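You operate a simulated robot arm through the tools that you are given. There is no shell and no other tool.

You are at the controls of a simulated robot arm. One attempt, no reset.

JOB
Clean the 100 dents reed in the brush cleaner and stand it back in its rack.
Fine: switch the cleaner off before you open the lid; leave the lid open and the other reeds alone.

Only the result counts: the job must be done as asked and must still hold three seconds after the hand-in. Knocking over, shifting, dropping, spilling or breaking anything else fails it. A push-on lid holds only when it is set on centred and level and pressed home; a screw cap is set on level and turned clockwise until tight.

ROBOT AND FRAMES
A 7-joint arm with a fingered hand, fixed in place. Base frame: the origin is at the foot of the arm, x ahead of it, y to its left, z up. Readings come in cm, degrees, newtons and seconds.
Its first joint turns from -166.0 to 166.0 degrees. Payload 3.7 kg.
Tool frame: the origin (TCP) lies between the finger pads and is the grasp point; the fingertips stand 2.5 cm ahead of it; z points along the fingers, y is the line along which they close. Largest opening 8.8 cm; the body of the gripper starts 2.9 cm behind the TCP. The gripper is a hand of 5 fingers: y runs from the thumb to the fingers, the wrist lies at [-1.3, -10.6, -17.4] in the tool frame.
Orientation is that of the tool frame in the base frame, as a unit quaternion [w, x, y, z]. With the fingers straight down and the wrist toward the robot, the tool's x, y and z point along [0, 1, 0], [1, 0, 0] and [0, 0, -1] of the base frame.

CONTROLS
- The arm moves only by the tool play_rows. Its arguments are lists of equal length, an entry for each row: "dp": the shift along the tool's x, y, z in cm, a list of three; "rot": the turn, a rotation vector about the tool's x, y, z in degrees, a list of three. In form: {"dp": [[dx, dy, dz], ...], "rot": [[ax, ay, az], ...]}. A call has 1 to 20 rows; each row is the pose to reach, as a shift and turn from the pose commanded when the call began, along the tool's axes at that moment. Each row takes 0.2 s and may step no farther than 5 cm and 8.6 degrees from the row before; otherwise, the whole call is refused. Where a pose cannot be reached the arm comes as near as it can. A force on the tool above 40 N (or 10 N above the force at the start of the call, whichever is more), or a blocked arm, ends the call early, and 0.2 s more pass. In this call time passes only in rows, and 0.2 s behind the last. It gives the time, the measured TCP pose, the force on the tool (base axes), the opening and the grip force at its end, in the units of the frame above (readings bear some noise), with the torque about the TCP (base axes, N m) and any sound that the robot's microphone picked up.
- Cameras (640 x 400 px; columns grow to the right, rows downward): "scene" is fixed at [39.87, -49.99, 169.28]; the picture's right is [0.89, -0.46, 0.00], its down [-0.25, -0.48, -0.84] and it looks along [0.38, 0.75, -0.54] (base axes); focal length 311 px, centre (320, 200). "wrist" rides on the gripper at [5.9, -7.9, -10.5] in the tool frame; the picture's right is [-0.73, 0.32, -0.61], its down [-0.62, -0.68, 0.38] and it looks along [-0.29, 0.66, 0.70] (tool axes); focal length 234 px, centre (320, 200). There is no depth. A picture from a camera that has moved, and an enlarged one, comes with that camera's place and axes in the base frame and with its lens.
- capture(camera): a new picture of that camera. The clock stands still meanwhile.
- curl_fingers(index, middle, ring, little, thumb_bend, thumb_turn): sets how far each is bent, from 0 (flat) to 1 (curled in); at 0.3 the hand is open as for a grip, at 0.7 the pads meet at the TCP. One left out holds its place. A second passes; each finger stops where it meets its share of the squeeze, and holds until it gets a number again. It is the only way to open and close the hand. It gives what a move gives, with no picture; readings hold the bend of each and the force on index, middle, ring, little, thumb and palm. thumb_turn goes from beside the hand (0) to across from the fingers (1), as for a grip.
- close_up(camera, box): a new picture of the part [left, top, right, bottom] of that camera's present view, enlarged. The clock stands still meanwhile.
- job_done(): hands the job in; it is judged then, once.

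Places have to be worked out from the pictures, the camera data and where the tool is seen. Open the gripper and draw the arm clear of the work before you hand the job in, unless the task says otherwise.

The tools are called after "Emit:" as a command line: name --argument value ..., lists and objects as JSON in quotes. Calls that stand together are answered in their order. play_rows: Moves the arm, as the interface text tells. Its arguments: {"type":"object","properties":{"dp":{"type":"array","items":{"type":"array","items":{"type":"number"}}},"rot":{"type":"array","items":{"type":"array","items":{"type":"number"}}}},"required":["dp","rot"]} The other tools are called the same way: curl_fingers (index, middle, ring, little, thumb_bend, thumb_turn) moves the fingers one by one; capture (camera) takes a picture; close_up (camera, box) takes an enlarged picture of a part of a camera's view; job_done () hands the job in.

At the start:

```text
time_s: 0.0
ee_pos: [41.8, 33.45, 130.75]
orientation: [0.0, 0.707, 0.707, 0.0]
ft_force: [-0.3, -0.2, -0.1]
wrist_torque: [-0.02, -0.01, 0.01]
width: 8.75
gripper_force: 0.0
shape: jaw
bend: [0.3, 0.3, 0.3, 0.3, 0.3, 0.98]
finger forces: [0.0, 0.1, 0.0, 0.0, 0.0, 0.0]
```

scene: 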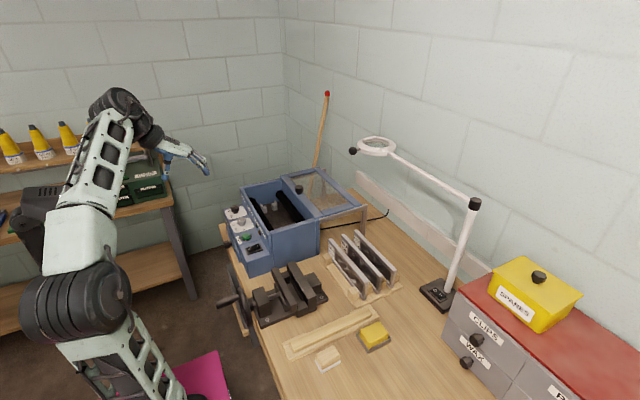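
wrist: 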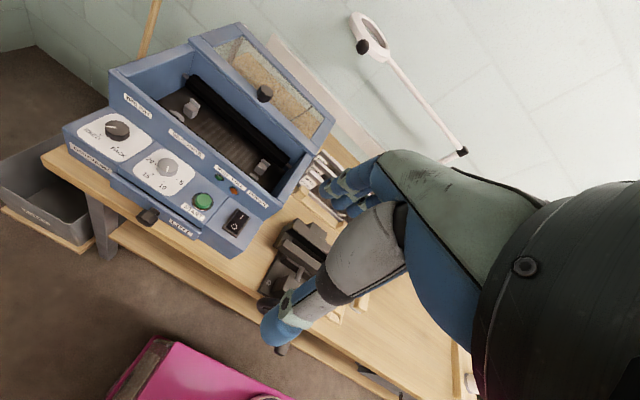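

I'll start by looking closely at the cleaner, its panel and the reed rack.

Emit:
close_up --camera "scene" --box '[210, 160, 410, 285]'

Emit:
close_up --camera "wrist" --box '[50, 80, 290, 230]'

Emit:
close_up --camera "scene" --box '[310, 215, 410, 310]'

Emit:
close_up --camera "scene" --box '[220, 195, 280, 265]'

```text
3.20 times, centred on (310, 222) of scene
camera zoom: at [39.87, -49.99, 169.28], right [0.89, -0.46, 0.0], down [-0.25, -0.48, -0.84], along [0.38, 0.75, -0.54], focal length 996 px, centre (352, 128)
```

zoom: 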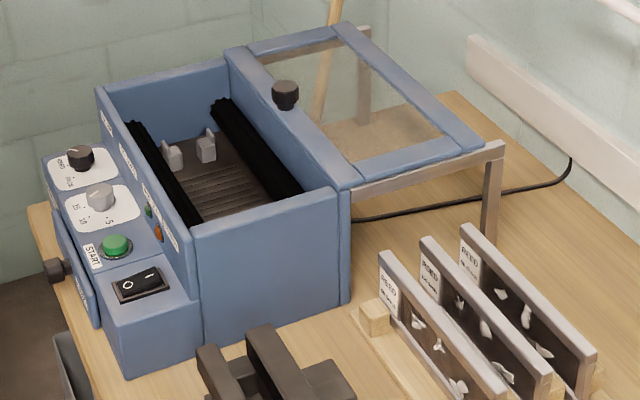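

```text
2.67 times, centred on (170, 155) of wrist
camera zoom: at [33.92, 39.35, 141.27], right [0.32, -0.73, 0.61], down [-0.68, -0.62, -0.38], along [0.66, -0.29, -0.7], focal length 624 px, centre (720, 320)
```

zoom: 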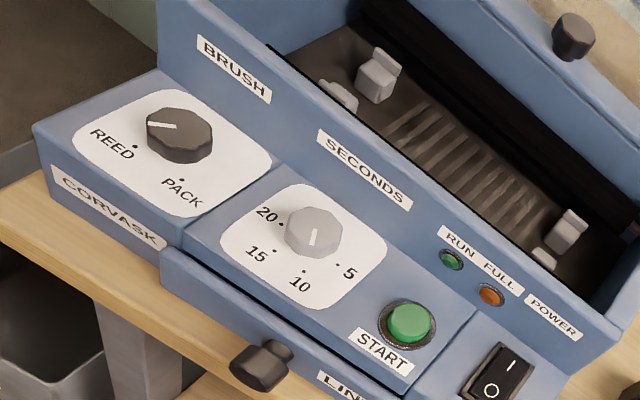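

```text
4.21 times, centred on (360, 262) of scene
camera zoom: at [39.87, -49.99, 169.28], right [0.89, -0.46, 0.0], down [-0.25, -0.48, -0.84], along [0.38, 0.75, -0.54], focal length 1311 px, centre (152, -63)
```

zoom: 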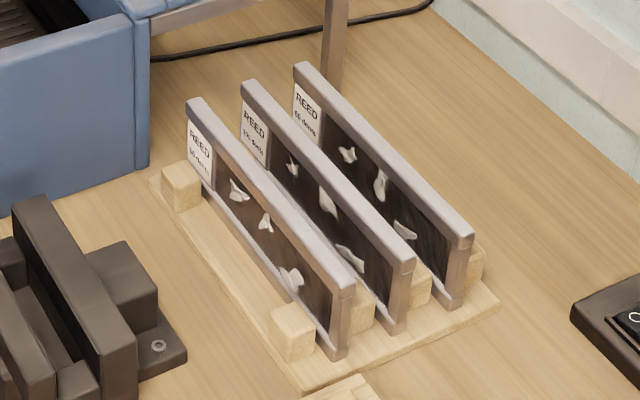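

```text
5.71 times, centred on (250, 230) of scene
camera zoom: at [39.87, -49.99, 169.28], right [0.89, -0.46, 0.0], down [-0.25, -0.48, -0.84], along [0.38, 0.75, -0.54], focal length 1779 px, centre (720, 29)
```

zoom: 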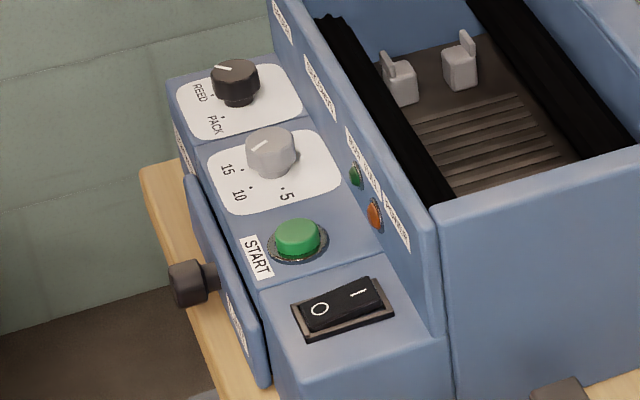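

I need the label texts, so I zoom in tighter on the reed tags, dials, drawer and the rest of the surroundings.

Emit:
close_up --camera "scene" --box '[324, 228, 364, 268]'

Emit:
close_up --camera "wrist" --box '[60, 110, 160, 172]'

Emit:
close_up --camera "wrist" --box '[120, 140, 260, 240]'

Emit:
close_up --camera "wrist" --box '[0, 130, 120, 260]'

Emit:
close_up --camera "scene" --box '[0, 110, 200, 235]'

Emit:
close_up --camera "scene" --box '[220, 270, 420, 395]'

Emit:
close_up --camera "scene" --box '[420, 240, 640, 400]'

```text
10.00 times, centred on (344, 248) of scene
camera zoom: at [39.87, -49.99, 169.28], right [0.89, -0.46, 0.0], down [-0.25, -0.48, -0.84], along [0.38, 0.75, -0.54], focal length 3114 px, centre (80, -280)
```

zoom: 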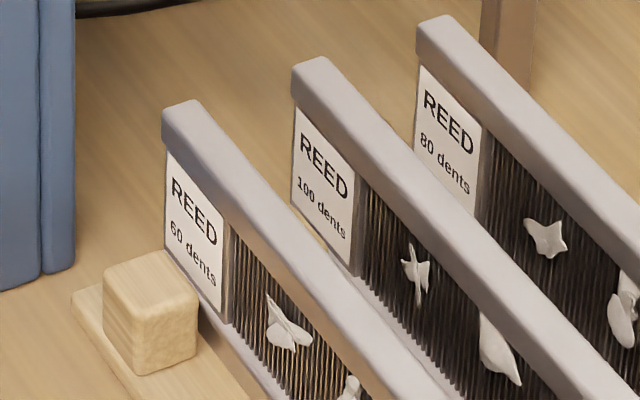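

```text
6.40 times, centred on (110, 141) of wrist
camera zoom: at [33.92, 39.35, 141.27], right [0.32, -0.73, 0.61], down [-0.68, -0.62, -0.38], along [0.66, -0.29, -0.7], focal length 1499 px, centre (1664, 578)
```

zoom: 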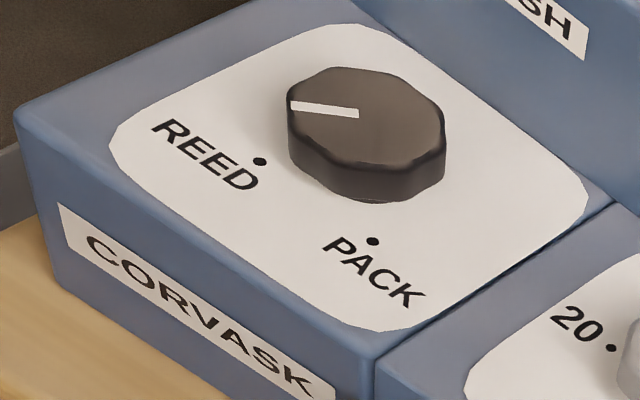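

```text
4.00 times, centred on (190, 190) of wrist
camera zoom: at [33.92, 39.35, 141.27], right [0.32, -0.73, 0.61], down [-0.68, -0.62, -0.38], along [0.66, -0.29, -0.7], focal length 937 px, centre (840, 240)
```

zoom: 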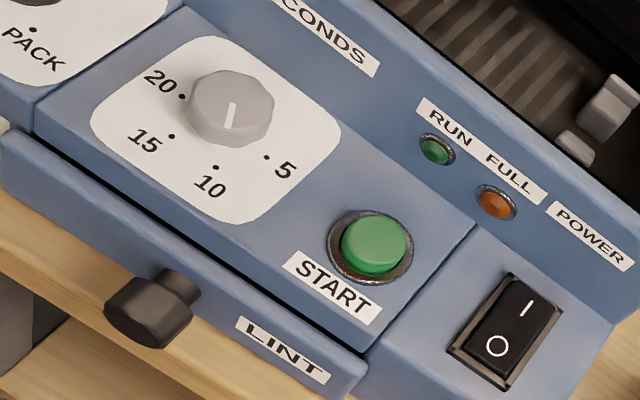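

```text
3.08 times, centred on (60, 195) of wrist
camera zoom: at [33.92, 39.35, 141.27], right [0.32, -0.73, 0.61], down [-0.68, -0.62, -0.38], along [0.66, -0.29, -0.7], focal length 720 px, centre (1120, 215)
```

zoom: 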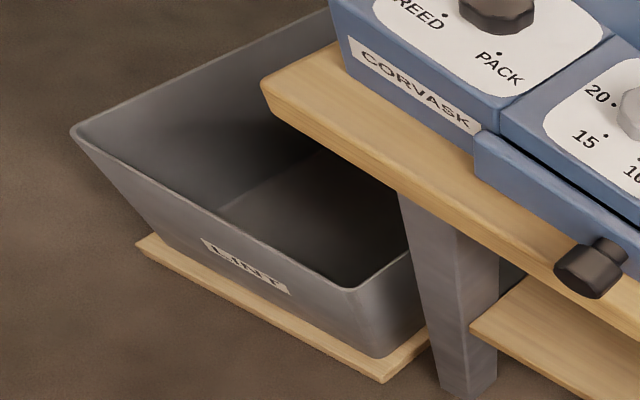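

```text
3.20 times, centred on (100, 172) of scene
camera zoom: at [39.87, -49.99, 169.28], right [0.89, -0.46, 0.0], down [-0.25, -0.48, -0.84], along [0.38, 0.75, -0.54], focal length 996 px, centre (1024, 288)
```

zoom: 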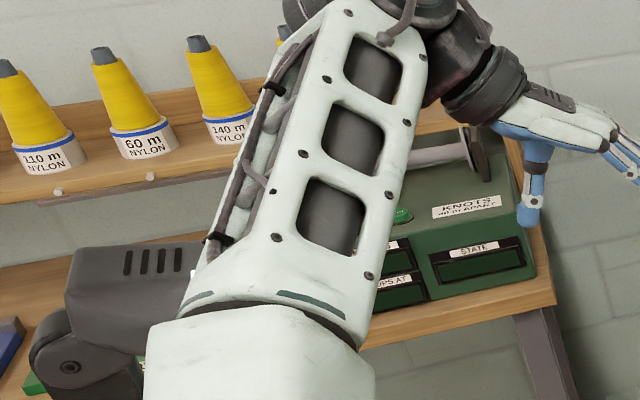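

```text
3.20 times, centred on (320, 332) of scene
camera zoom: at [39.87, -49.99, 169.28], right [0.89, -0.46, 0.0], down [-0.25, -0.48, -0.84], along [0.38, 0.75, -0.54], focal length 996 px, centre (320, -224)
```

zoom: 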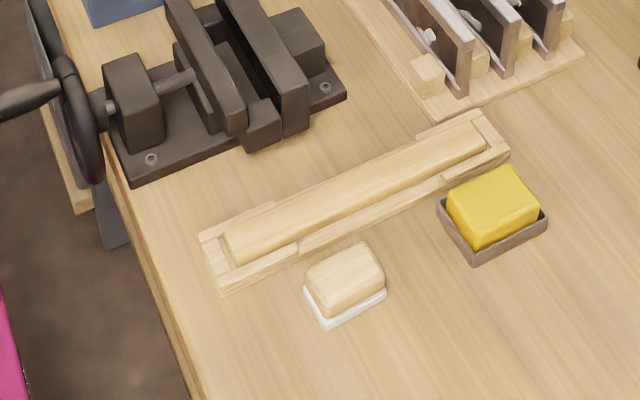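

```text
2.50 times, centred on (530, 320) of scene
camera zoom: at [39.87, -49.99, 169.28], right [0.89, -0.46, 0.0], down [-0.25, -0.48, -0.84], along [0.38, 0.75, -0.54], focal length 778 px, centre (-205, -100)
```

zoom: 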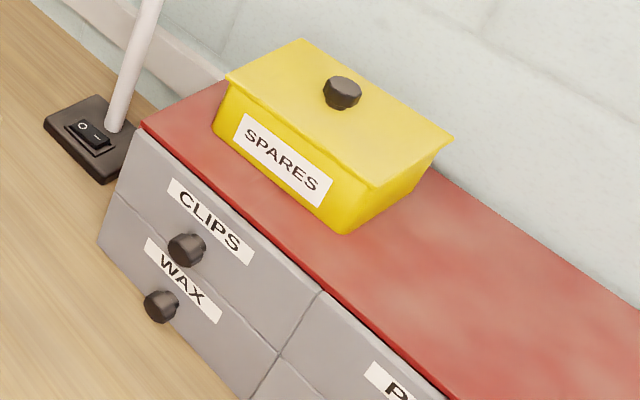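

The panel sits around x≈56, y 35–60, z≈96; the rack is around x≈87, y≈12, and the 100 dents reed is the middle one. I move the hand to view the rack from a second angle.

Emit:
play_rows --dp '[[-2, 3, 0], [-4, 6, 2], [-6, 9, 4], [-8, 12, 6], [-10, 15, 8], [-12, 18, 9]]' --rot '[[0, 0, 0], [0, 0, 0], [0, 0, 0], [0, 0, 0], [0, 0, 0], [0, 0, 0]]'

Emit:
capture --camera "wrist"

Emit:
capture --camera "scene"

```text
time_s: 1.4
ee_pos: [59.73, 21.47, 121.8]
orientation: [0.0, 0.707, 0.707, 0.0]
ft_force: [-1.4, -0.1, 0.1]
wrist_torque: [0.0, 0.0, 0.0]
width: 8.77
gripper_force: 0.1
shape: jaw
bend: [0.3, 0.3, 0.3, 0.3, 0.3, 0.98]
finger forces: [0.0, 0.0, 0.0, 0.1, 0.0, 0.1]
```

```text
taken
camera wrist: at [52.01, 27.42, 132.34], right [0.32, -0.73, 0.61], down [-0.68, -0.62, -0.38], along [0.66, -0.29, -0.7], focal length 234 px, centre (320, 200)
```

wrist: 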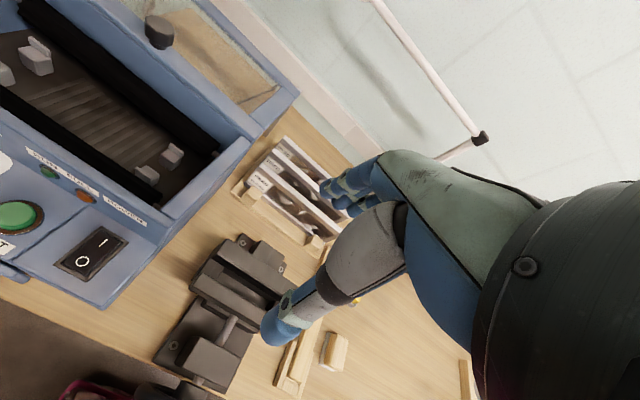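

```text
taken
```

scene: 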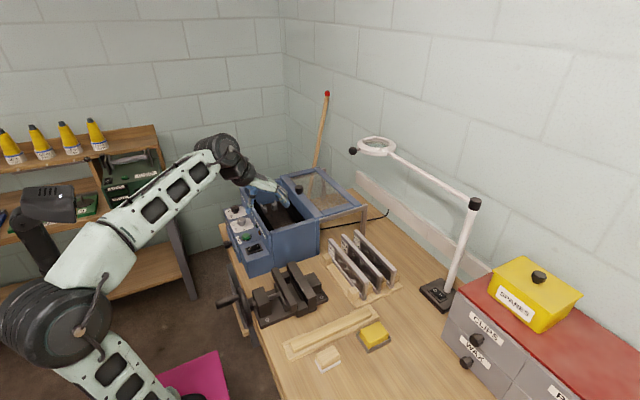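

From here the wrist camera sees the rack and the switch; I enlarge both for triangulation.

Emit:
close_up --camera "wrist" --box '[220, 120, 360, 260]'

Emit:
close_up --camera "wrist" --box '[0, 0, 240, 150]'

Emit:
close_up --camera "wrist" --box '[0, 140, 160, 300]'

```text
2.86 times, centred on (290, 190) of wrist
camera zoom: at [52.01, 27.42, 132.34], right [0.32, -0.73, 0.61], down [-0.68, -0.62, -0.38], along [0.66, -0.29, -0.7], focal length 669 px, centre (406, 229)
```

zoom: 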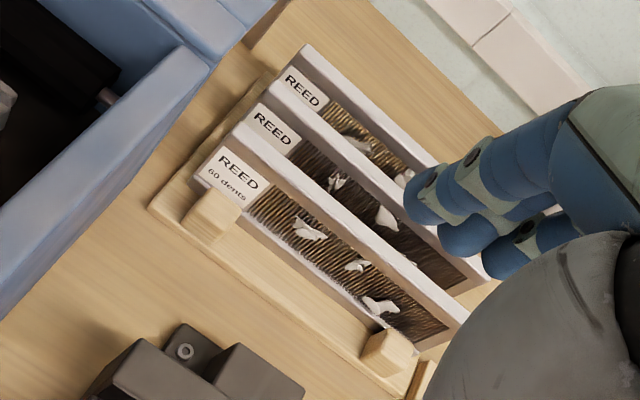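

```text
2.67 times, centred on (120, 75) of wrist
camera zoom: at [52.01, 27.42, 132.34], right [0.32, -0.73, 0.61], down [-0.68, -0.62, -0.38], along [0.66, -0.29, -0.7], focal length 624 px, centre (853, 533)
```

zoom: 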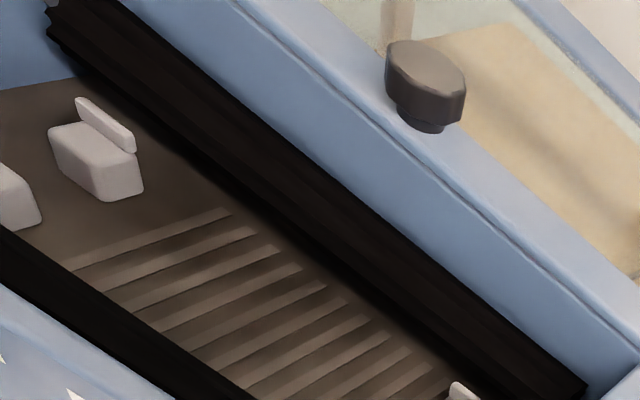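

```text
2.50 times, centred on (80, 220) of wrist
camera zoom: at [52.01, 27.42, 132.34], right [0.32, -0.73, 0.61], down [-0.68, -0.62, -0.38], along [0.66, -0.29, -0.7], focal length 585 px, centre (920, 150)
```

zoom: 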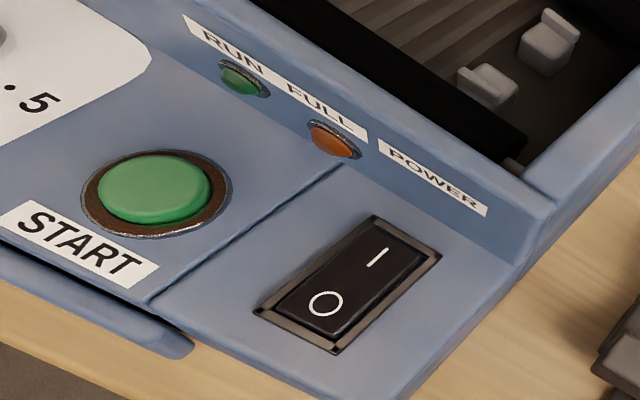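

The middle (100 dents) reed is at about x≈88.5, y 3.5–27.5, top z≈95. I now move toward the cleaner to look at the dials and the clamps inside.

Emit:
play_rows --dp '[[4, -2, 0], [8, -3, 0.5], [12, -4, 1], [16, -5, 2], [20, -6, 3], [24, -7, 4], [28, -8, 5], [31, -8, 6]]' --rot '[[0, 0, 0], [0, 0, 0], [0, 0, 0], [0, 0, 0], [0, 0, 0], [0, 0, 0], [0, 0, 0], [0, 0, 0]]'

Emit:
capture --camera "wrist"

Emit:
close_up --camera "wrist" --box '[200, 60, 440, 210]'

Emit:
close_up --camera "wrist" --box '[80, 160, 320, 310]'

```text
time_s: 3.2
ee_pos: [51.95, 52.45, 116.02]
orientation: [0.0, 0.707, 0.707, 0.002]
ft_force: [-0.3, -1.2, 0.7]
wrist_torque: [0.0, -0.02, 0.01]
width: 8.79
gripper_force: 0.1
shape: jaw
bend: [0.3, 0.3, 0.3, 0.3, 0.3, 0.98]
finger forces: [0.0, 0.0, 0.0, 0.0, 0.0, 0.0]
```

```text
taken
camera wrist: at [44.01, 58.42, 126.5], right [0.32, -0.73, 0.61], down [-0.68, -0.62, -0.39], along [0.66, -0.29, -0.7], focal length 234 px, centre (320, 200)
```

wrist: 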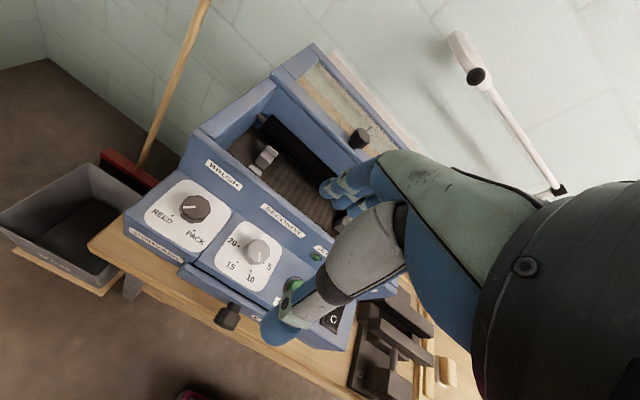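

```text
2.67 times, centred on (320, 135) of wrist
camera zoom: at [44.01, 58.42, 126.5], right [0.32, -0.73, 0.61], down [-0.68, -0.62, -0.39], along [0.66, -0.29, -0.7], focal length 624 px, centre (320, 373)
```

zoom: 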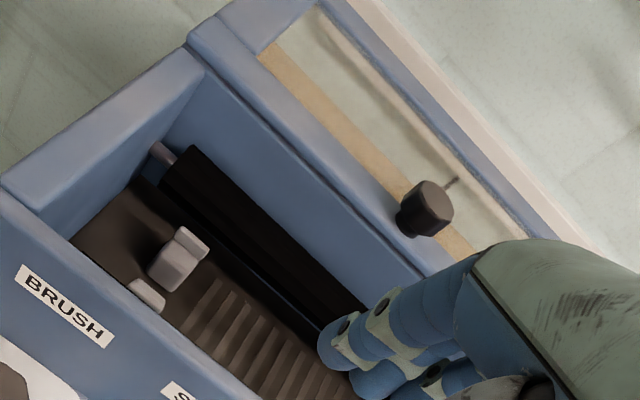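

```text
2.67 times, centred on (200, 235) of wrist
camera zoom: at [44.01, 58.42, 126.5], right [0.32, -0.73, 0.61], down [-0.68, -0.62, -0.39], along [0.66, -0.29, -0.7], focal length 624 px, centre (640, 107)
```

zoom: 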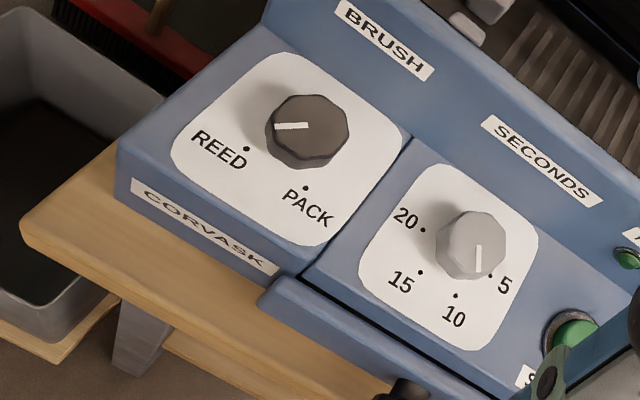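

Brush is at REED and the timer at 10. I enlarge the clamps from the scene camera to see how a reed sits in them.

Emit:
close_up --camera "scene" --box '[240, 180, 310, 225]'

Emit:
close_up --camera "wrist" --box '[240, 130, 300, 190]'

Emit:
close_up --camera "scene" --box '[320, 225, 400, 305]'

```text
8.89 times, centred on (275, 202) of scene
camera zoom: at [39.87, -49.99, 169.28], right [0.89, -0.46, 0.0], down [-0.25, -0.48, -0.84], along [0.38, 0.75, -0.54], focal length 2768 px, centre (720, 178)
```

zoom: 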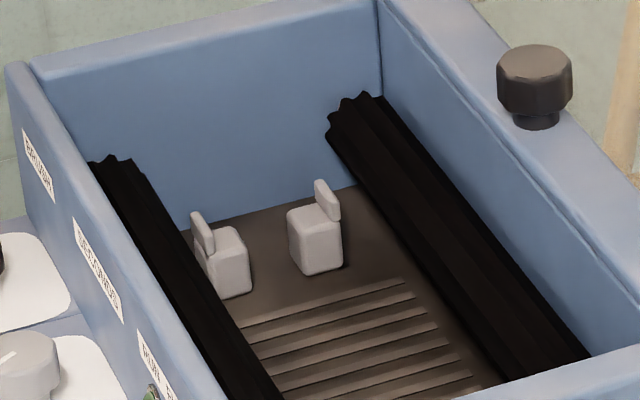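

```text
6.67 times, centred on (270, 160) of wrist
camera zoom: at [44.01, 58.42, 126.5], right [0.32, -0.73, 0.61], down [-0.68, -0.62, -0.39], along [0.66, -0.29, -0.7], focal length 1561 px, centre (653, 467)
```

zoom: 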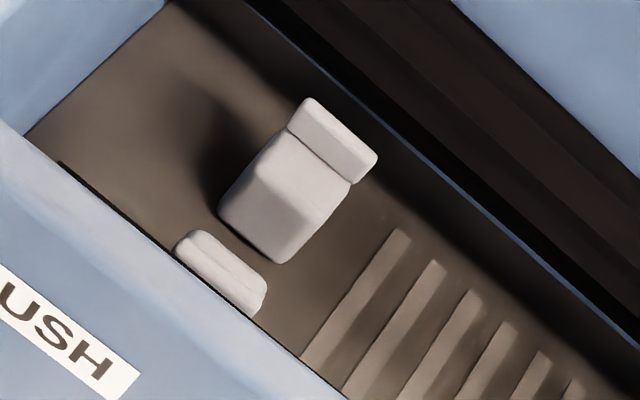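

```text
5.00 times, centred on (360, 265) of scene
camera zoom: at [39.87, -49.99, 169.28], right [0.89, -0.46, 0.0], down [-0.25, -0.48, -0.84], along [0.38, 0.75, -0.54], focal length 1557 px, centre (120, -125)
```

zoom: 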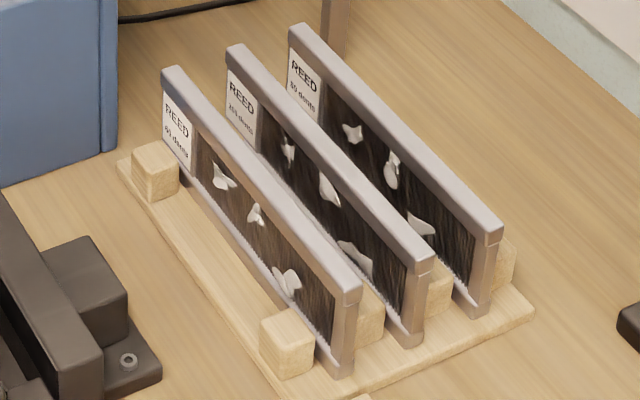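

To understand the cradle I need a near top-down look, so I tilt the hand back about its x axis while moving above the open tank.

Emit:
play_rows --dp '[[-1.5, 2.5, 0], [-3, 5.5, 1], [-5, 8.5, 2], [-7, 11.5, 3], [-8, 14, 4]]' --rot '[[7, 0, 0], [14, 0, 0], [21, 0, 0], [28, 0, 0], [35, 0, 0]]'

Emit:
capture --camera "wrist"

Emit:
capture --camera "scene"

```text
time_s: 4.4
ee_pos: [65.72, 44.48, 111.9]
orientation: [-0.213, 0.674, 0.675, -0.212]
ft_force: [-0.4, 0.5, 0.0]
wrist_torque: [0.01, 0.0, -0.01]
width: 8.76
gripper_force: 0.0
shape: jaw
bend: [0.3, 0.3, 0.3, 0.3, 0.3, 0.98]
finger forces: [0.0, 0.0, 0.0, 0.0, 0.1, 0.0]
```

```text
taken
camera wrist: at [65.38, 50.45, 125.12], right [0.61, -0.73, 0.31], down [-0.78, -0.63, 0.08], along [0.14, -0.29, -0.95], focal length 234 px, centre (320, 200)
```

wrist: 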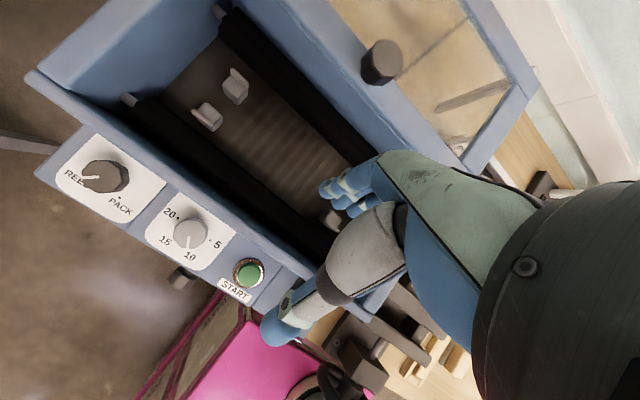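

```text
taken
```

scene: 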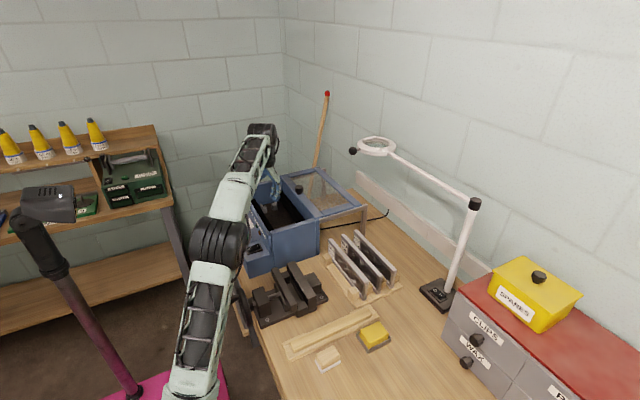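

Emit:
close_up --camera "wrist" --box '[180, 50, 300, 150]'

Emit:
close_up --camera "wrist" --box '[100, 0, 420, 200]'

Emit:
close_up --camera "scene" --box '[0, 120, 180, 232]'

```text
4.00 times, centred on (240, 100) of wrist
camera zoom: at [65.38, 50.45, 125.12], right [0.61, -0.73, 0.31], down [-0.78, -0.63, 0.08], along [0.14, -0.29, -0.95], focal length 937 px, centre (640, 600)
```

zoom: 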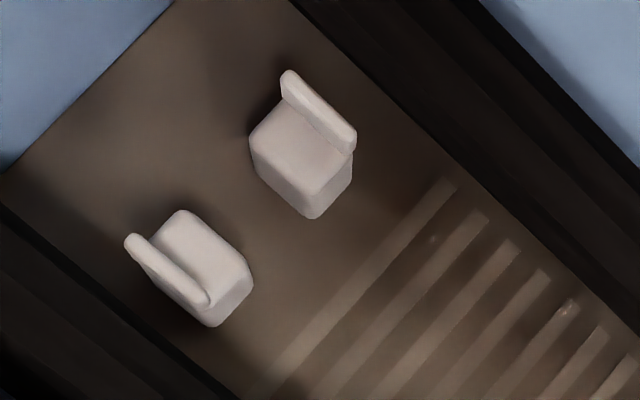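

```text
2.00 times, centred on (260, 100) of wrist
camera zoom: at [65.38, 50.45, 125.12], right [0.61, -0.73, 0.31], down [-0.78, -0.63, 0.08], along [0.14, -0.29, -0.95], focal length 468 px, centre (440, 400)
```

zoom: 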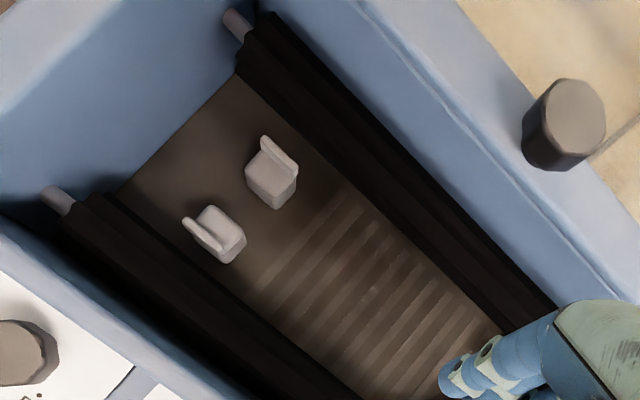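

```text
3.56 times, centred on (90, 176) of scene
camera zoom: at [39.87, -49.99, 169.28], right [0.89, -0.46, 0.0], down [-0.25, -0.48, -0.84], along [0.38, 0.75, -0.54], focal length 1107 px, centre (1138, 285)
```

zoom: 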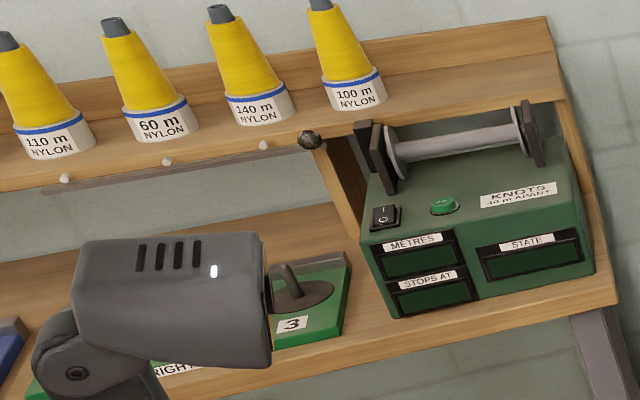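

The cradle blocks have outer tabs about 5.5–6 cm apart, so it looks like a flat-lying reed cradle; I need the reed's exact height and thickness. I zoom hard on the reed ends.

Emit:
close_up --camera "scene" --box '[360, 255, 400, 300]'

Emit:
close_up --camera "scene" --box '[326, 226, 366, 251]'

Emit:
close_up --camera "scene" --box '[328, 250, 398, 308]'

```text
8.89 times, centred on (380, 278) of scene
camera zoom: at [39.87, -49.99, 169.28], right [0.89, -0.46, 0.0], down [-0.25, -0.48, -0.84], along [0.38, 0.75, -0.54], focal length 2768 px, centre (-213, -489)
```

zoom: 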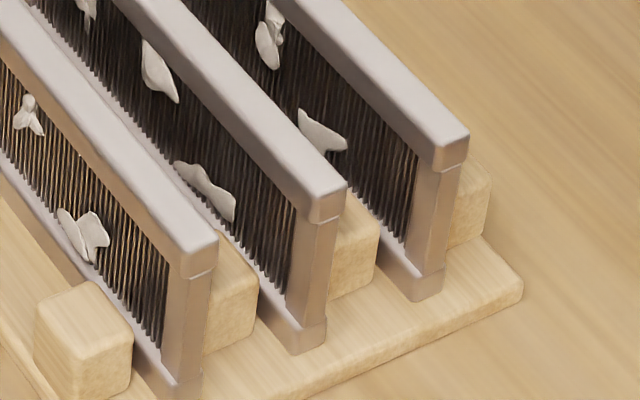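

```text
16.00 times, centred on (346, 238) of scene
camera zoom: at [39.87, -49.99, 169.28], right [0.89, -0.46, 0.0], down [-0.25, -0.48, -0.84], along [0.38, 0.75, -0.54], focal length 4982 px, centre (-96, -416)
```

zoom: 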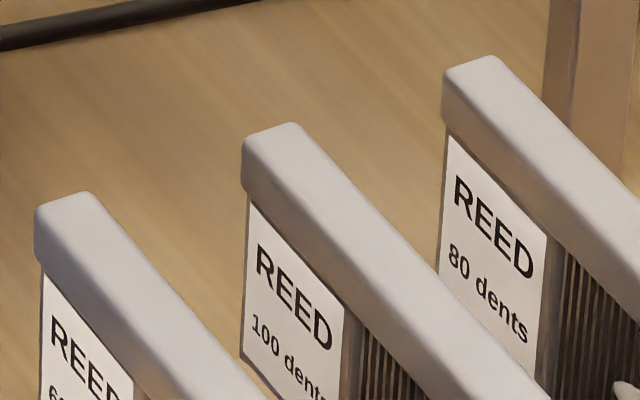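

```text
6.90 times, centred on (363, 279) of scene
camera zoom: at [39.87, -49.99, 169.28], right [0.89, -0.46, 0.0], down [-0.25, -0.48, -0.84], along [0.38, 0.75, -0.54], focal length 2147 px, centre (23, -345)
```

zoom: 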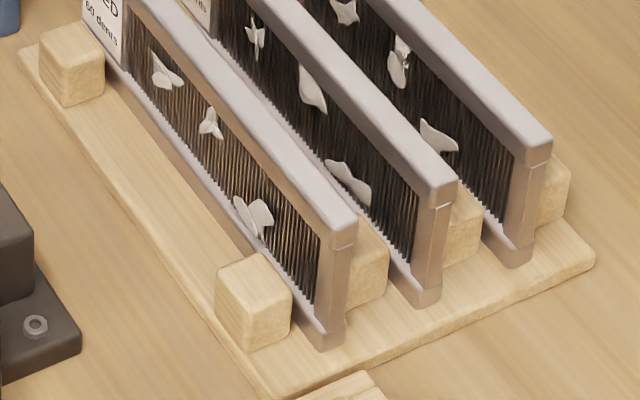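

Everything fits a reed standing upright in the 2.9 cm slot between the cradle blocks (slot centre x≈71, blocks at y≈38 and 58), between the two roller brushes, just as it stands in the rack. I now go over the rack for a near-top-down look at the reeds.

Emit:
play_rows --dp '[[-3, 0, -3], [-7, 1, -4], [-11, 2, -5], [-15, 3.2, -6], [-19, 4.4, -7], [-23, 5.6, -8], [-27, 6.8, -9], [-31, 8, -10], [-34, 9, -10.7], [-36.5, 10, -10.7]]' --rot '[[0, 0, 0], [0, 0, 0], [0, 0, 0], [0, 0, 0], [0, 0, 0], [0, 0, 0], [0, 0, 0], [0, 0, 0], [0, 0, 0], [0, 0, 0]]'

Emit:
capture --camera "wrist"

Emit:
close_up --camera "wrist" --box '[200, 50, 380, 200]'

Emit:
capture --camera "scene"

```text
time_s: 6.6
ee_pos: [80.39, 8.18, 114.99]
orientation: [-0.212, 0.673, 0.676, -0.213]
ft_force: [0.2, 0.1, 0.4]
wrist_torque: [-0.04, 0.0, 0.04]
width: 8.78
gripper_force: 0.1
shape: jaw
bend: [0.3, 0.3, 0.3, 0.3, 0.3, 0.98]
finger forces: [0.0, 0.1, 0.0, 0.0, 0.0, 0.1]
```

```text
taken
camera wrist: at [79.97, 13.94, 128.06], right [0.61, -0.73, 0.31], down [-0.78, -0.62, 0.08], along [0.14, -0.29, -0.95], focal length 234 px, centre (320, 200)
```

wrist: 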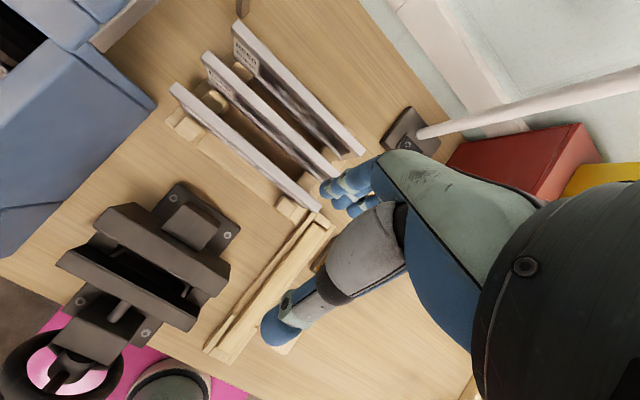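

```text
2.67 times, centred on (290, 125) of wrist
camera zoom: at [79.97, 13.94, 128.06], right [0.61, -0.73, 0.31], down [-0.78, -0.62, 0.08], along [0.14, -0.29, -0.95], focal length 624 px, centre (400, 400)
```

zoom: 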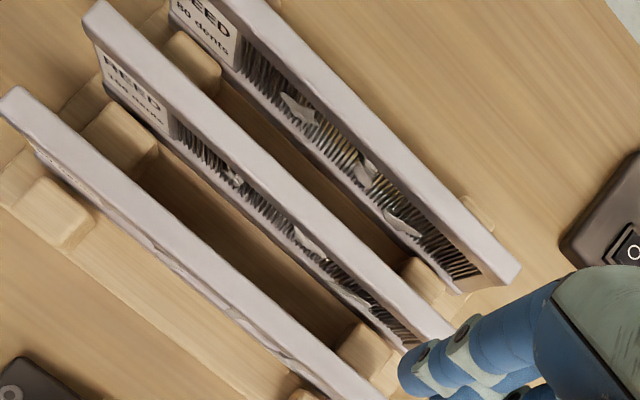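

```text
taken
```

scene: 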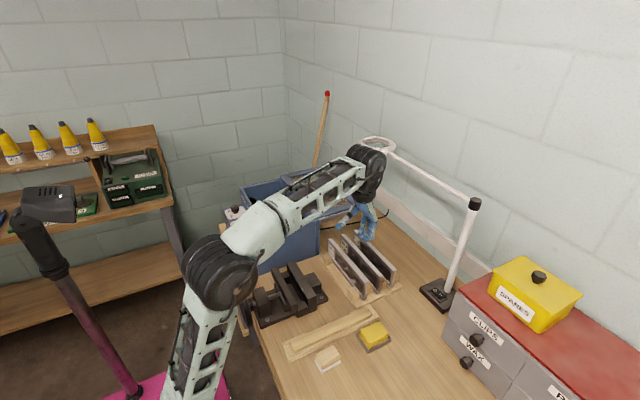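

The middle reed's top bar reads x≈89, y 3.5–26.9 (centre ≈15.2), top z≈95.9, bar about 1.7 cm thick. I square the hand up again and hover above its centre, then narrow the fingers so they miss the neighbours.

Emit:
play_rows --dp '[[1.4, 2, -0.2], [2.8, 4, -0.4], [4.2, 6, -0.5], [5.6, 8, -0.7], [7.0, 9.9, -0.84]]' --rot '[[-7, 0, 0], [-14, 0, 0], [-21, 0, 0], [-28, 0, 0], [-35, 0, 0]]'

Emit:
curl_fingers --index 0.5 --middle 0.5 --ring 0.5 --little 0.5 --thumb_bend 0.5 --thumb_turn 1.0

Emit:
capture --camera "wrist"

Emit:
close_up --camera "scene" --box '[310, 180, 430, 300]'

```text
time_s: 7.8
ee_pos: [88.62, 14.97, 109.89]
orientation: [0.0, 0.707, 0.707, 0.0]
ft_force: [0.3, 0.2, -0.3]
wrist_torque: [0.01, 0.03, 0.0]
width: 8.75
gripper_force: 0.1
shape: jaw
bend: [0.3, 0.3, 0.3, 0.3, 0.3, 0.98]
finger forces: [0.0, 0.0, 0.0, 0.0, 0.1, 0.0]
```

```text
time_s: 8.8
ee_pos: [88.65, 15.05, 109.83]
orientation: [0.0, 0.707, 0.707, 0.0]
ft_force: [0.2, 0.3, -0.6]
wrist_torque: [-0.01, -0.01, -0.01]
width: 4.21
gripper_force: 0.0
shape: fingers
bend: [0.5, 0.5, 0.5, 0.5, 0.5, 1.0]
finger forces: [0.0, 0.0, 0.0, 0.0, 0.0, 0.1]
```

```text
taken
camera wrist: at [80.9, 20.87, 120.4], right [0.32, -0.73, 0.61], down [-0.68, -0.62, -0.38], along [0.66, -0.29, -0.7], focal length 234 px, centre (320, 200)
```

wrist: 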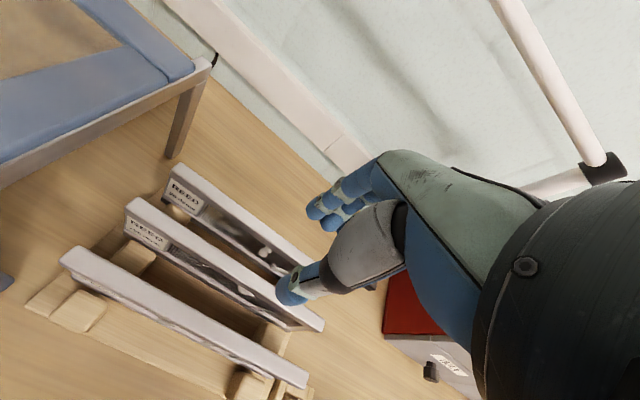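

```text
3.33 times, centred on (370, 240) of scene
camera zoom: at [39.87, -49.99, 169.28], right [0.89, -0.46, 0.0], down [-0.25, -0.48, -0.84], along [0.38, 0.75, -0.54], focal length 1038 px, centre (153, 67)
```

zoom: 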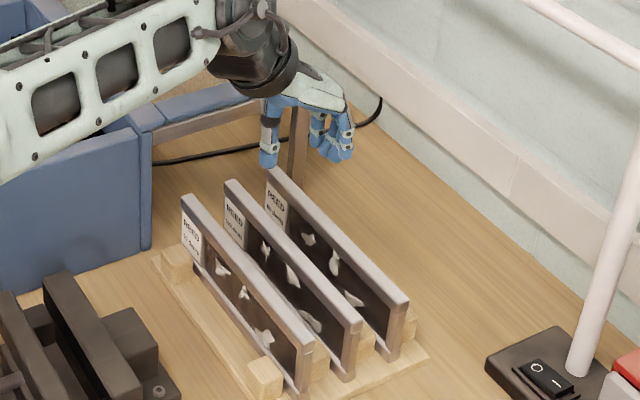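

Opening is now 4.2 cm. I check the middle reed's line once more from this closer viewpoint before going down.

Emit:
close_up --camera "wrist" --box '[50, 150, 350, 390]'

Emit:
close_up --camera "wrist" --box '[110, 180, 190, 260]'

Emit:
close_up --camera "wrist" --box '[260, 270, 340, 350]'

```text
1.67 times, centred on (200, 270) of wrist
camera zoom: at [80.9, 20.87, 120.4], right [0.32, -0.73, 0.61], down [-0.68, -0.62, -0.38], along [0.66, -0.29, -0.7], focal length 390 px, centre (520, 83)
```

zoom: 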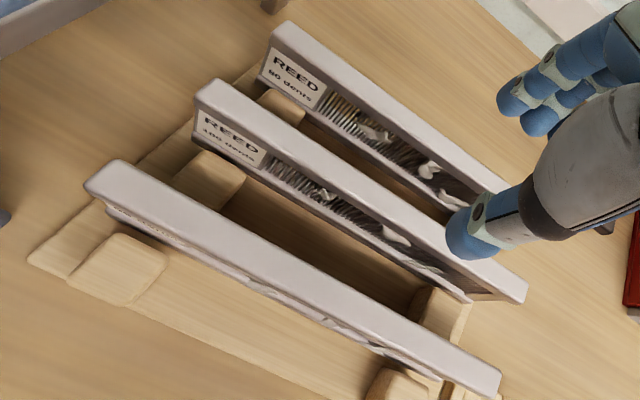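

```text
5.00 times, centred on (150, 220) of wrist
camera zoom: at [80.9, 20.87, 120.4], right [0.32, -0.73, 0.61], down [-0.68, -0.62, -0.38], along [0.66, -0.29, -0.7], focal length 1171 px, centre (1170, 100)
```

zoom: 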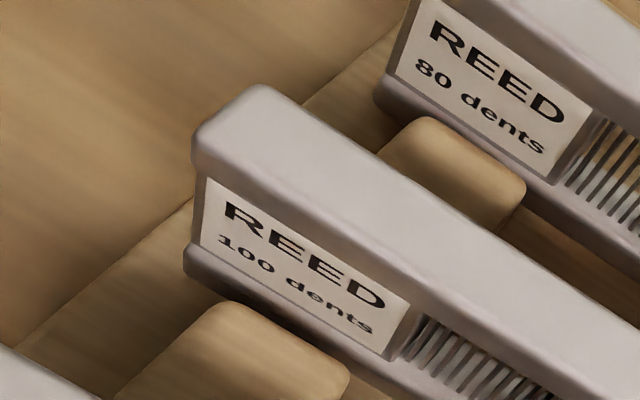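

```text
5.00 times, centred on (300, 310) of wrist
camera zoom: at [80.9, 20.87, 120.4], right [0.32, -0.73, 0.61], down [-0.68, -0.62, -0.38], along [0.66, -0.29, -0.7], focal length 1171 px, centre (420, -350)
```

zoom: 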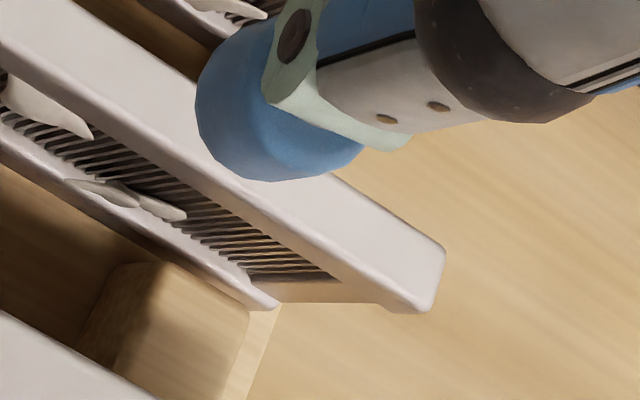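

Wrist-only triangulation puts the bar centre line at x≈89.2, centre y≈15.1, top ≈95.8. I shift 0.6 cm outward and go most of the way down, then look again.

Emit:
play_rows --dp '[[0, 0.3, 3], [0, 0.6, 6.5], [0, 0.6, 9], [0, 0.6, 10.8]]' --rot '[[0, 0, 0], [0, 0, 0], [0, 0, 0], [0, 0, 0]]'

Emit:
capture --camera "wrist"

Emit:
close_up --camera "scene" --box '[325, 220, 400, 295]'

```text
time_s: 9.8
ee_pos: [89.38, 14.95, 99.11]
orientation: [0.0, 0.706, 0.708, 0.001]
ft_force: [0.2, 0.1, 0.3]
wrist_torque: [0.06, 0.0, 0.01]
width: 4.17
gripper_force: 0.0
shape: fingers
bend: [0.5, 0.5, 0.5, 0.5, 0.5, 1.0]
finger forces: [0.1, 0.1, 0.1, 0.1, 0.1, 0.1]
```

```text
taken
camera wrist: at [81.56, 20.84, 109.56], right [0.32, -0.73, 0.61], down [-0.68, -0.62, -0.38], along [0.66, -0.29, -0.7], focal length 234 px, centre (320, 200)
```

wrist: 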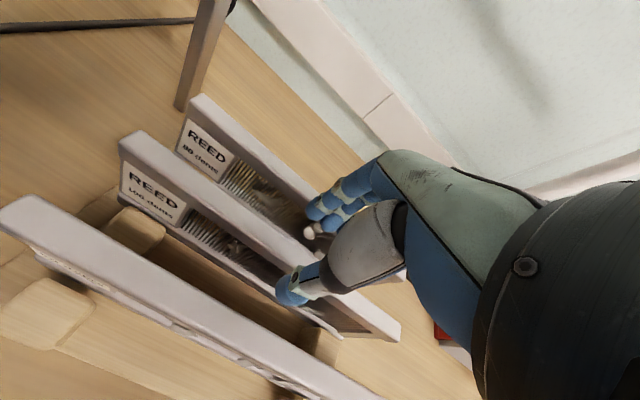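

```text
5.33 times, centred on (362, 258) of scene
camera zoom: at [39.87, -49.99, 169.28], right [0.89, -0.46, 0.0], down [-0.25, -0.48, -0.84], along [0.38, 0.75, -0.54], focal length 1661 px, centre (93, -107)
```

zoom: 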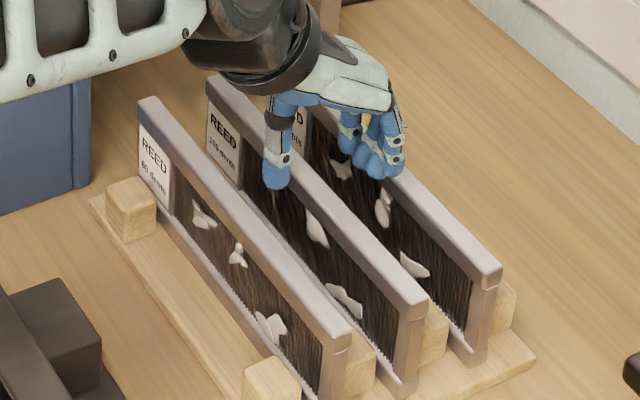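

The hand straddles the middle reed. I zoom to verify thumb and fingers both clear the neighbours before lowering.

Emit:
close_up --camera "wrist" --box '[200, 150, 400, 350]'

Emit:
close_up --camera "scene" --box '[345, 225, 385, 265]'

```text
2.00 times, centred on (300, 250) of wrist
camera zoom: at [81.56, 20.84, 109.56], right [0.32, -0.73, 0.61], down [-0.68, -0.62, -0.38], along [0.66, -0.29, -0.7], focal length 468 px, centre (360, 100)
```

zoom: 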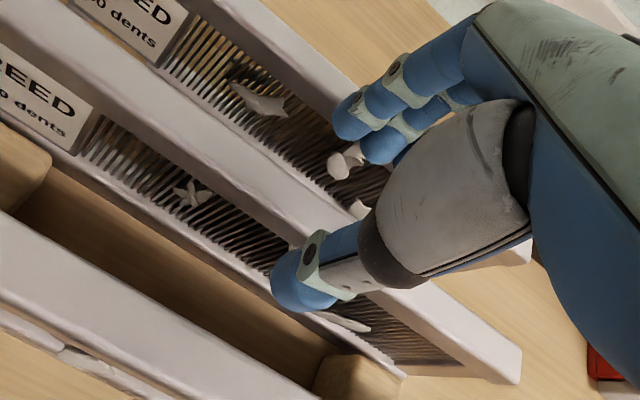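

```text
10.00 times, centred on (365, 245) of scene
camera zoom: at [39.87, -49.99, 169.28], right [0.89, -0.46, 0.0], down [-0.25, -0.48, -0.84], along [0.38, 0.75, -0.54], focal length 3114 px, centre (-130, -250)
```

zoom: 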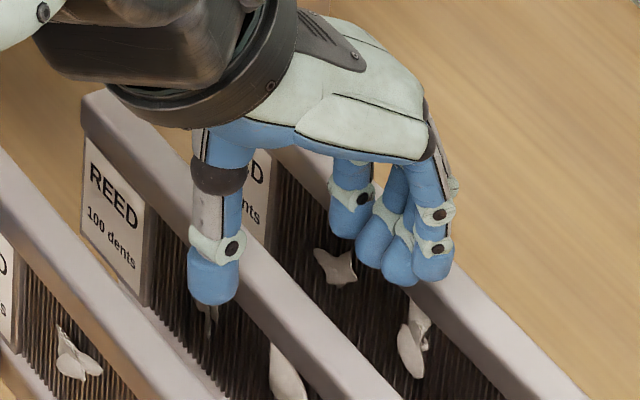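

I want to be certain the thumb won't land on the bar, so I zoom tightly around the thumb tip.

Emit:
close_up --camera "wrist" --box '[240, 200, 320, 320]'

Emit:
close_up --camera "wrist" --box '[110, 120, 250, 240]'

```text
3.33 times, centred on (280, 260) of wrist
camera zoom: at [81.56, 20.84, 109.56], right [0.32, -0.73, 0.61], down [-0.68, -0.62, -0.38], along [0.66, -0.29, -0.7], focal length 781 px, centre (453, 0)
```

zoom: 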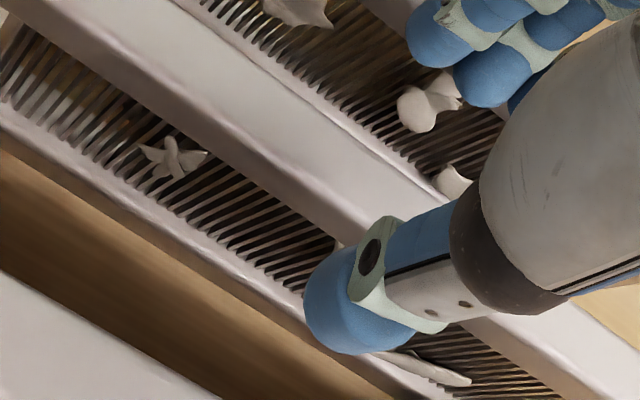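

```text
3.33 times, centred on (180, 180) of wrist
camera zoom: at [81.56, 20.84, 109.56], right [0.32, -0.73, 0.61], down [-0.68, -0.62, -0.38], along [0.66, -0.29, -0.7], focal length 781 px, centre (787, 267)
```

zoom: 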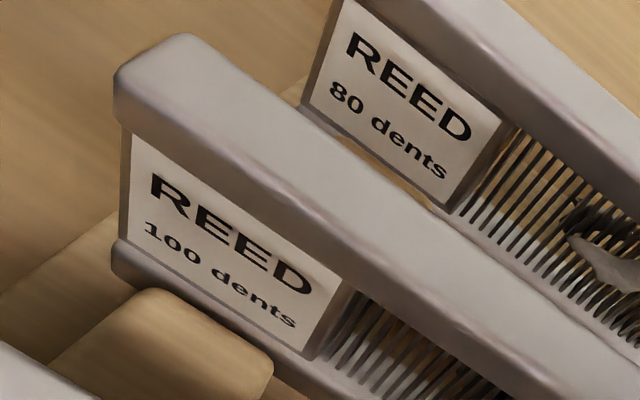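

The bar spans x≈88.4–89.9 and the thumb clears it by about 1 cm. I narrow the hand slightly and lower to put the TCP about 0.8 cm under the bar's top.

Emit:
curl_fingers --index 0.53 --middle 0.53 --ring 0.53 --little 0.53 --thumb_bend 0.53

Emit:
play_rows --dp '[[0, -0.2, 1], [0, -0.2, 2], [0, -0.2, 3], [0, -0.2, 3.7], [0, -0.2, 4.1]]' --rot '[[0, 0, 0], [0, 0, 0], [0, 0, 0], [0, 0, 0], [0, 0, 0]]'

Emit:
close_up --camera "wrist" --box '[200, 150, 400, 350]'

Emit:
close_up --camera "scene" --box '[345, 225, 385, 265]'

```text
time_s: 10.8
ee_pos: [89.41, 14.96, 99.19]
orientation: [0.001, 0.707, 0.707, -0.001]
ft_force: [0.6, 0.4, -0.1]
wrist_torque: [0.02, 0.0, -0.01]
width: 3.51
gripper_force: 0.1
shape: fingers
bend: [0.53, 0.53, 0.53, 0.53, 0.53, 1.0]
finger forces: [0.0, 0.0, 0.0, 0.0, 0.0, 0.1]
```

```text
time_s: 12.0
ee_pos: [89.03, 15.03, 95.03]
orientation: [0.0, 0.707, 0.707, 0.0]
ft_force: [-0.6, -0.2, 0.7]
wrist_torque: [-0.02, -0.05, 0.0]
width: 3.56
gripper_force: 0.7
shape: fingers
bend: [0.53, 0.53, 0.53, 0.53, 0.53, 1.0]
finger forces: [0.0, 0.7, 0.1, 0.0, 0.1, 0.0]
```

```text
2.00 times, centred on (300, 250) of wrist
camera zoom: at [81.25, 20.85, 105.42], right [0.32, -0.73, 0.61], down [-0.68, -0.62, -0.38], along [0.66, -0.29, -0.7], focal length 468 px, centre (360, 100)
```

zoom: 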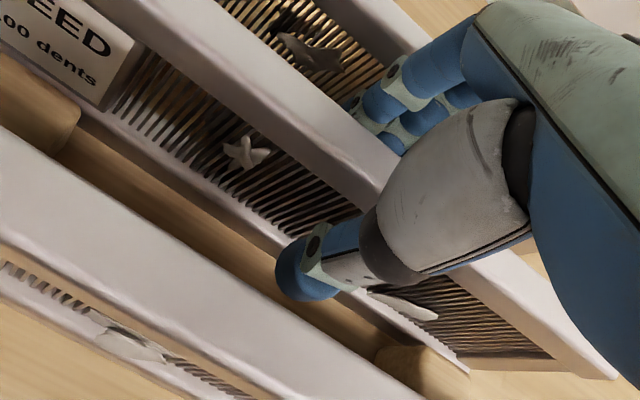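

```text
10.00 times, centred on (365, 245) of scene
camera zoom: at [39.87, -49.99, 169.28], right [0.89, -0.46, 0.0], down [-0.25, -0.48, -0.84], along [0.38, 0.75, -0.54], focal length 3114 px, centre (-130, -250)
```

zoom: 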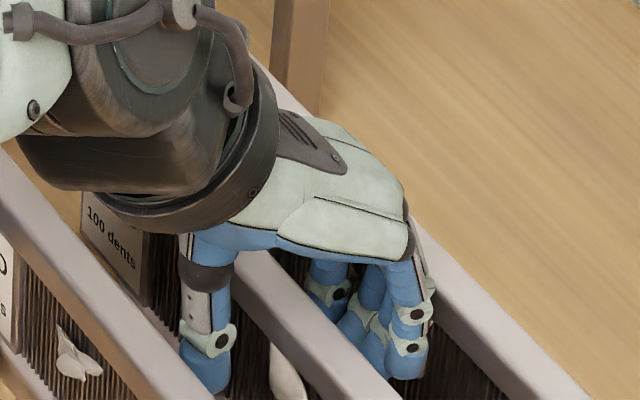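

The hand straddles the bar with no contact load. I close the fingers on it.

Emit:
curl_fingers --index 0.8 --middle 0.8 --ring 0.8 --little 0.8 --thumb_bend 0.8

Emit:
close_up --camera "wrist" --box '[160, 100, 440, 380]'

Emit:
close_up --camera "scene" --box '[320, 215, 400, 305]'

```text
time_s: 13.0
ee_pos: [89.12, 14.92, 94.96]
orientation: [0.0, 0.707, 0.707, 0.0]
ft_force: [4.2, 0.1, -4.5]
wrist_torque: [0.07, -0.22, 0.48]
width: 0.89
gripper_force: 25.0
shape: fingers
bend: [0.75, 0.74, 0.74, 0.78, 0.64, 1.0]
finger forces: [5.8, 6.6, 6.4, 7.9, 24.4, 0.1]
```

```text
1.43 times, centred on (300, 240) of wrist
camera zoom: at [81.29, 20.85, 105.41], right [0.32, -0.73, 0.61], down [-0.68, -0.62, -0.38], along [0.66, -0.29, -0.7], focal length 334 px, centre (349, 143)
```

zoom: 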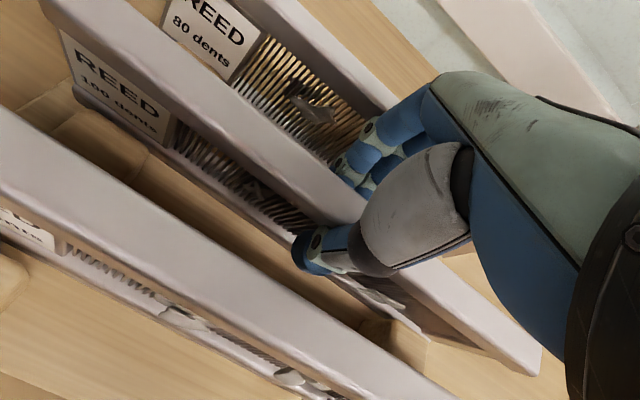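

```text
4.44 times, centred on (360, 260) of scene
camera zoom: at [39.87, -49.99, 169.28], right [0.89, -0.46, 0.0], down [-0.25, -0.48, -0.84], along [0.38, 0.75, -0.54], focal length 1384 px, centre (142, -67)
```

zoom: 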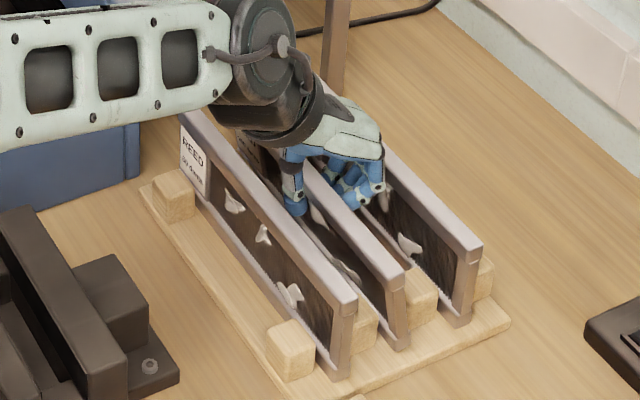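

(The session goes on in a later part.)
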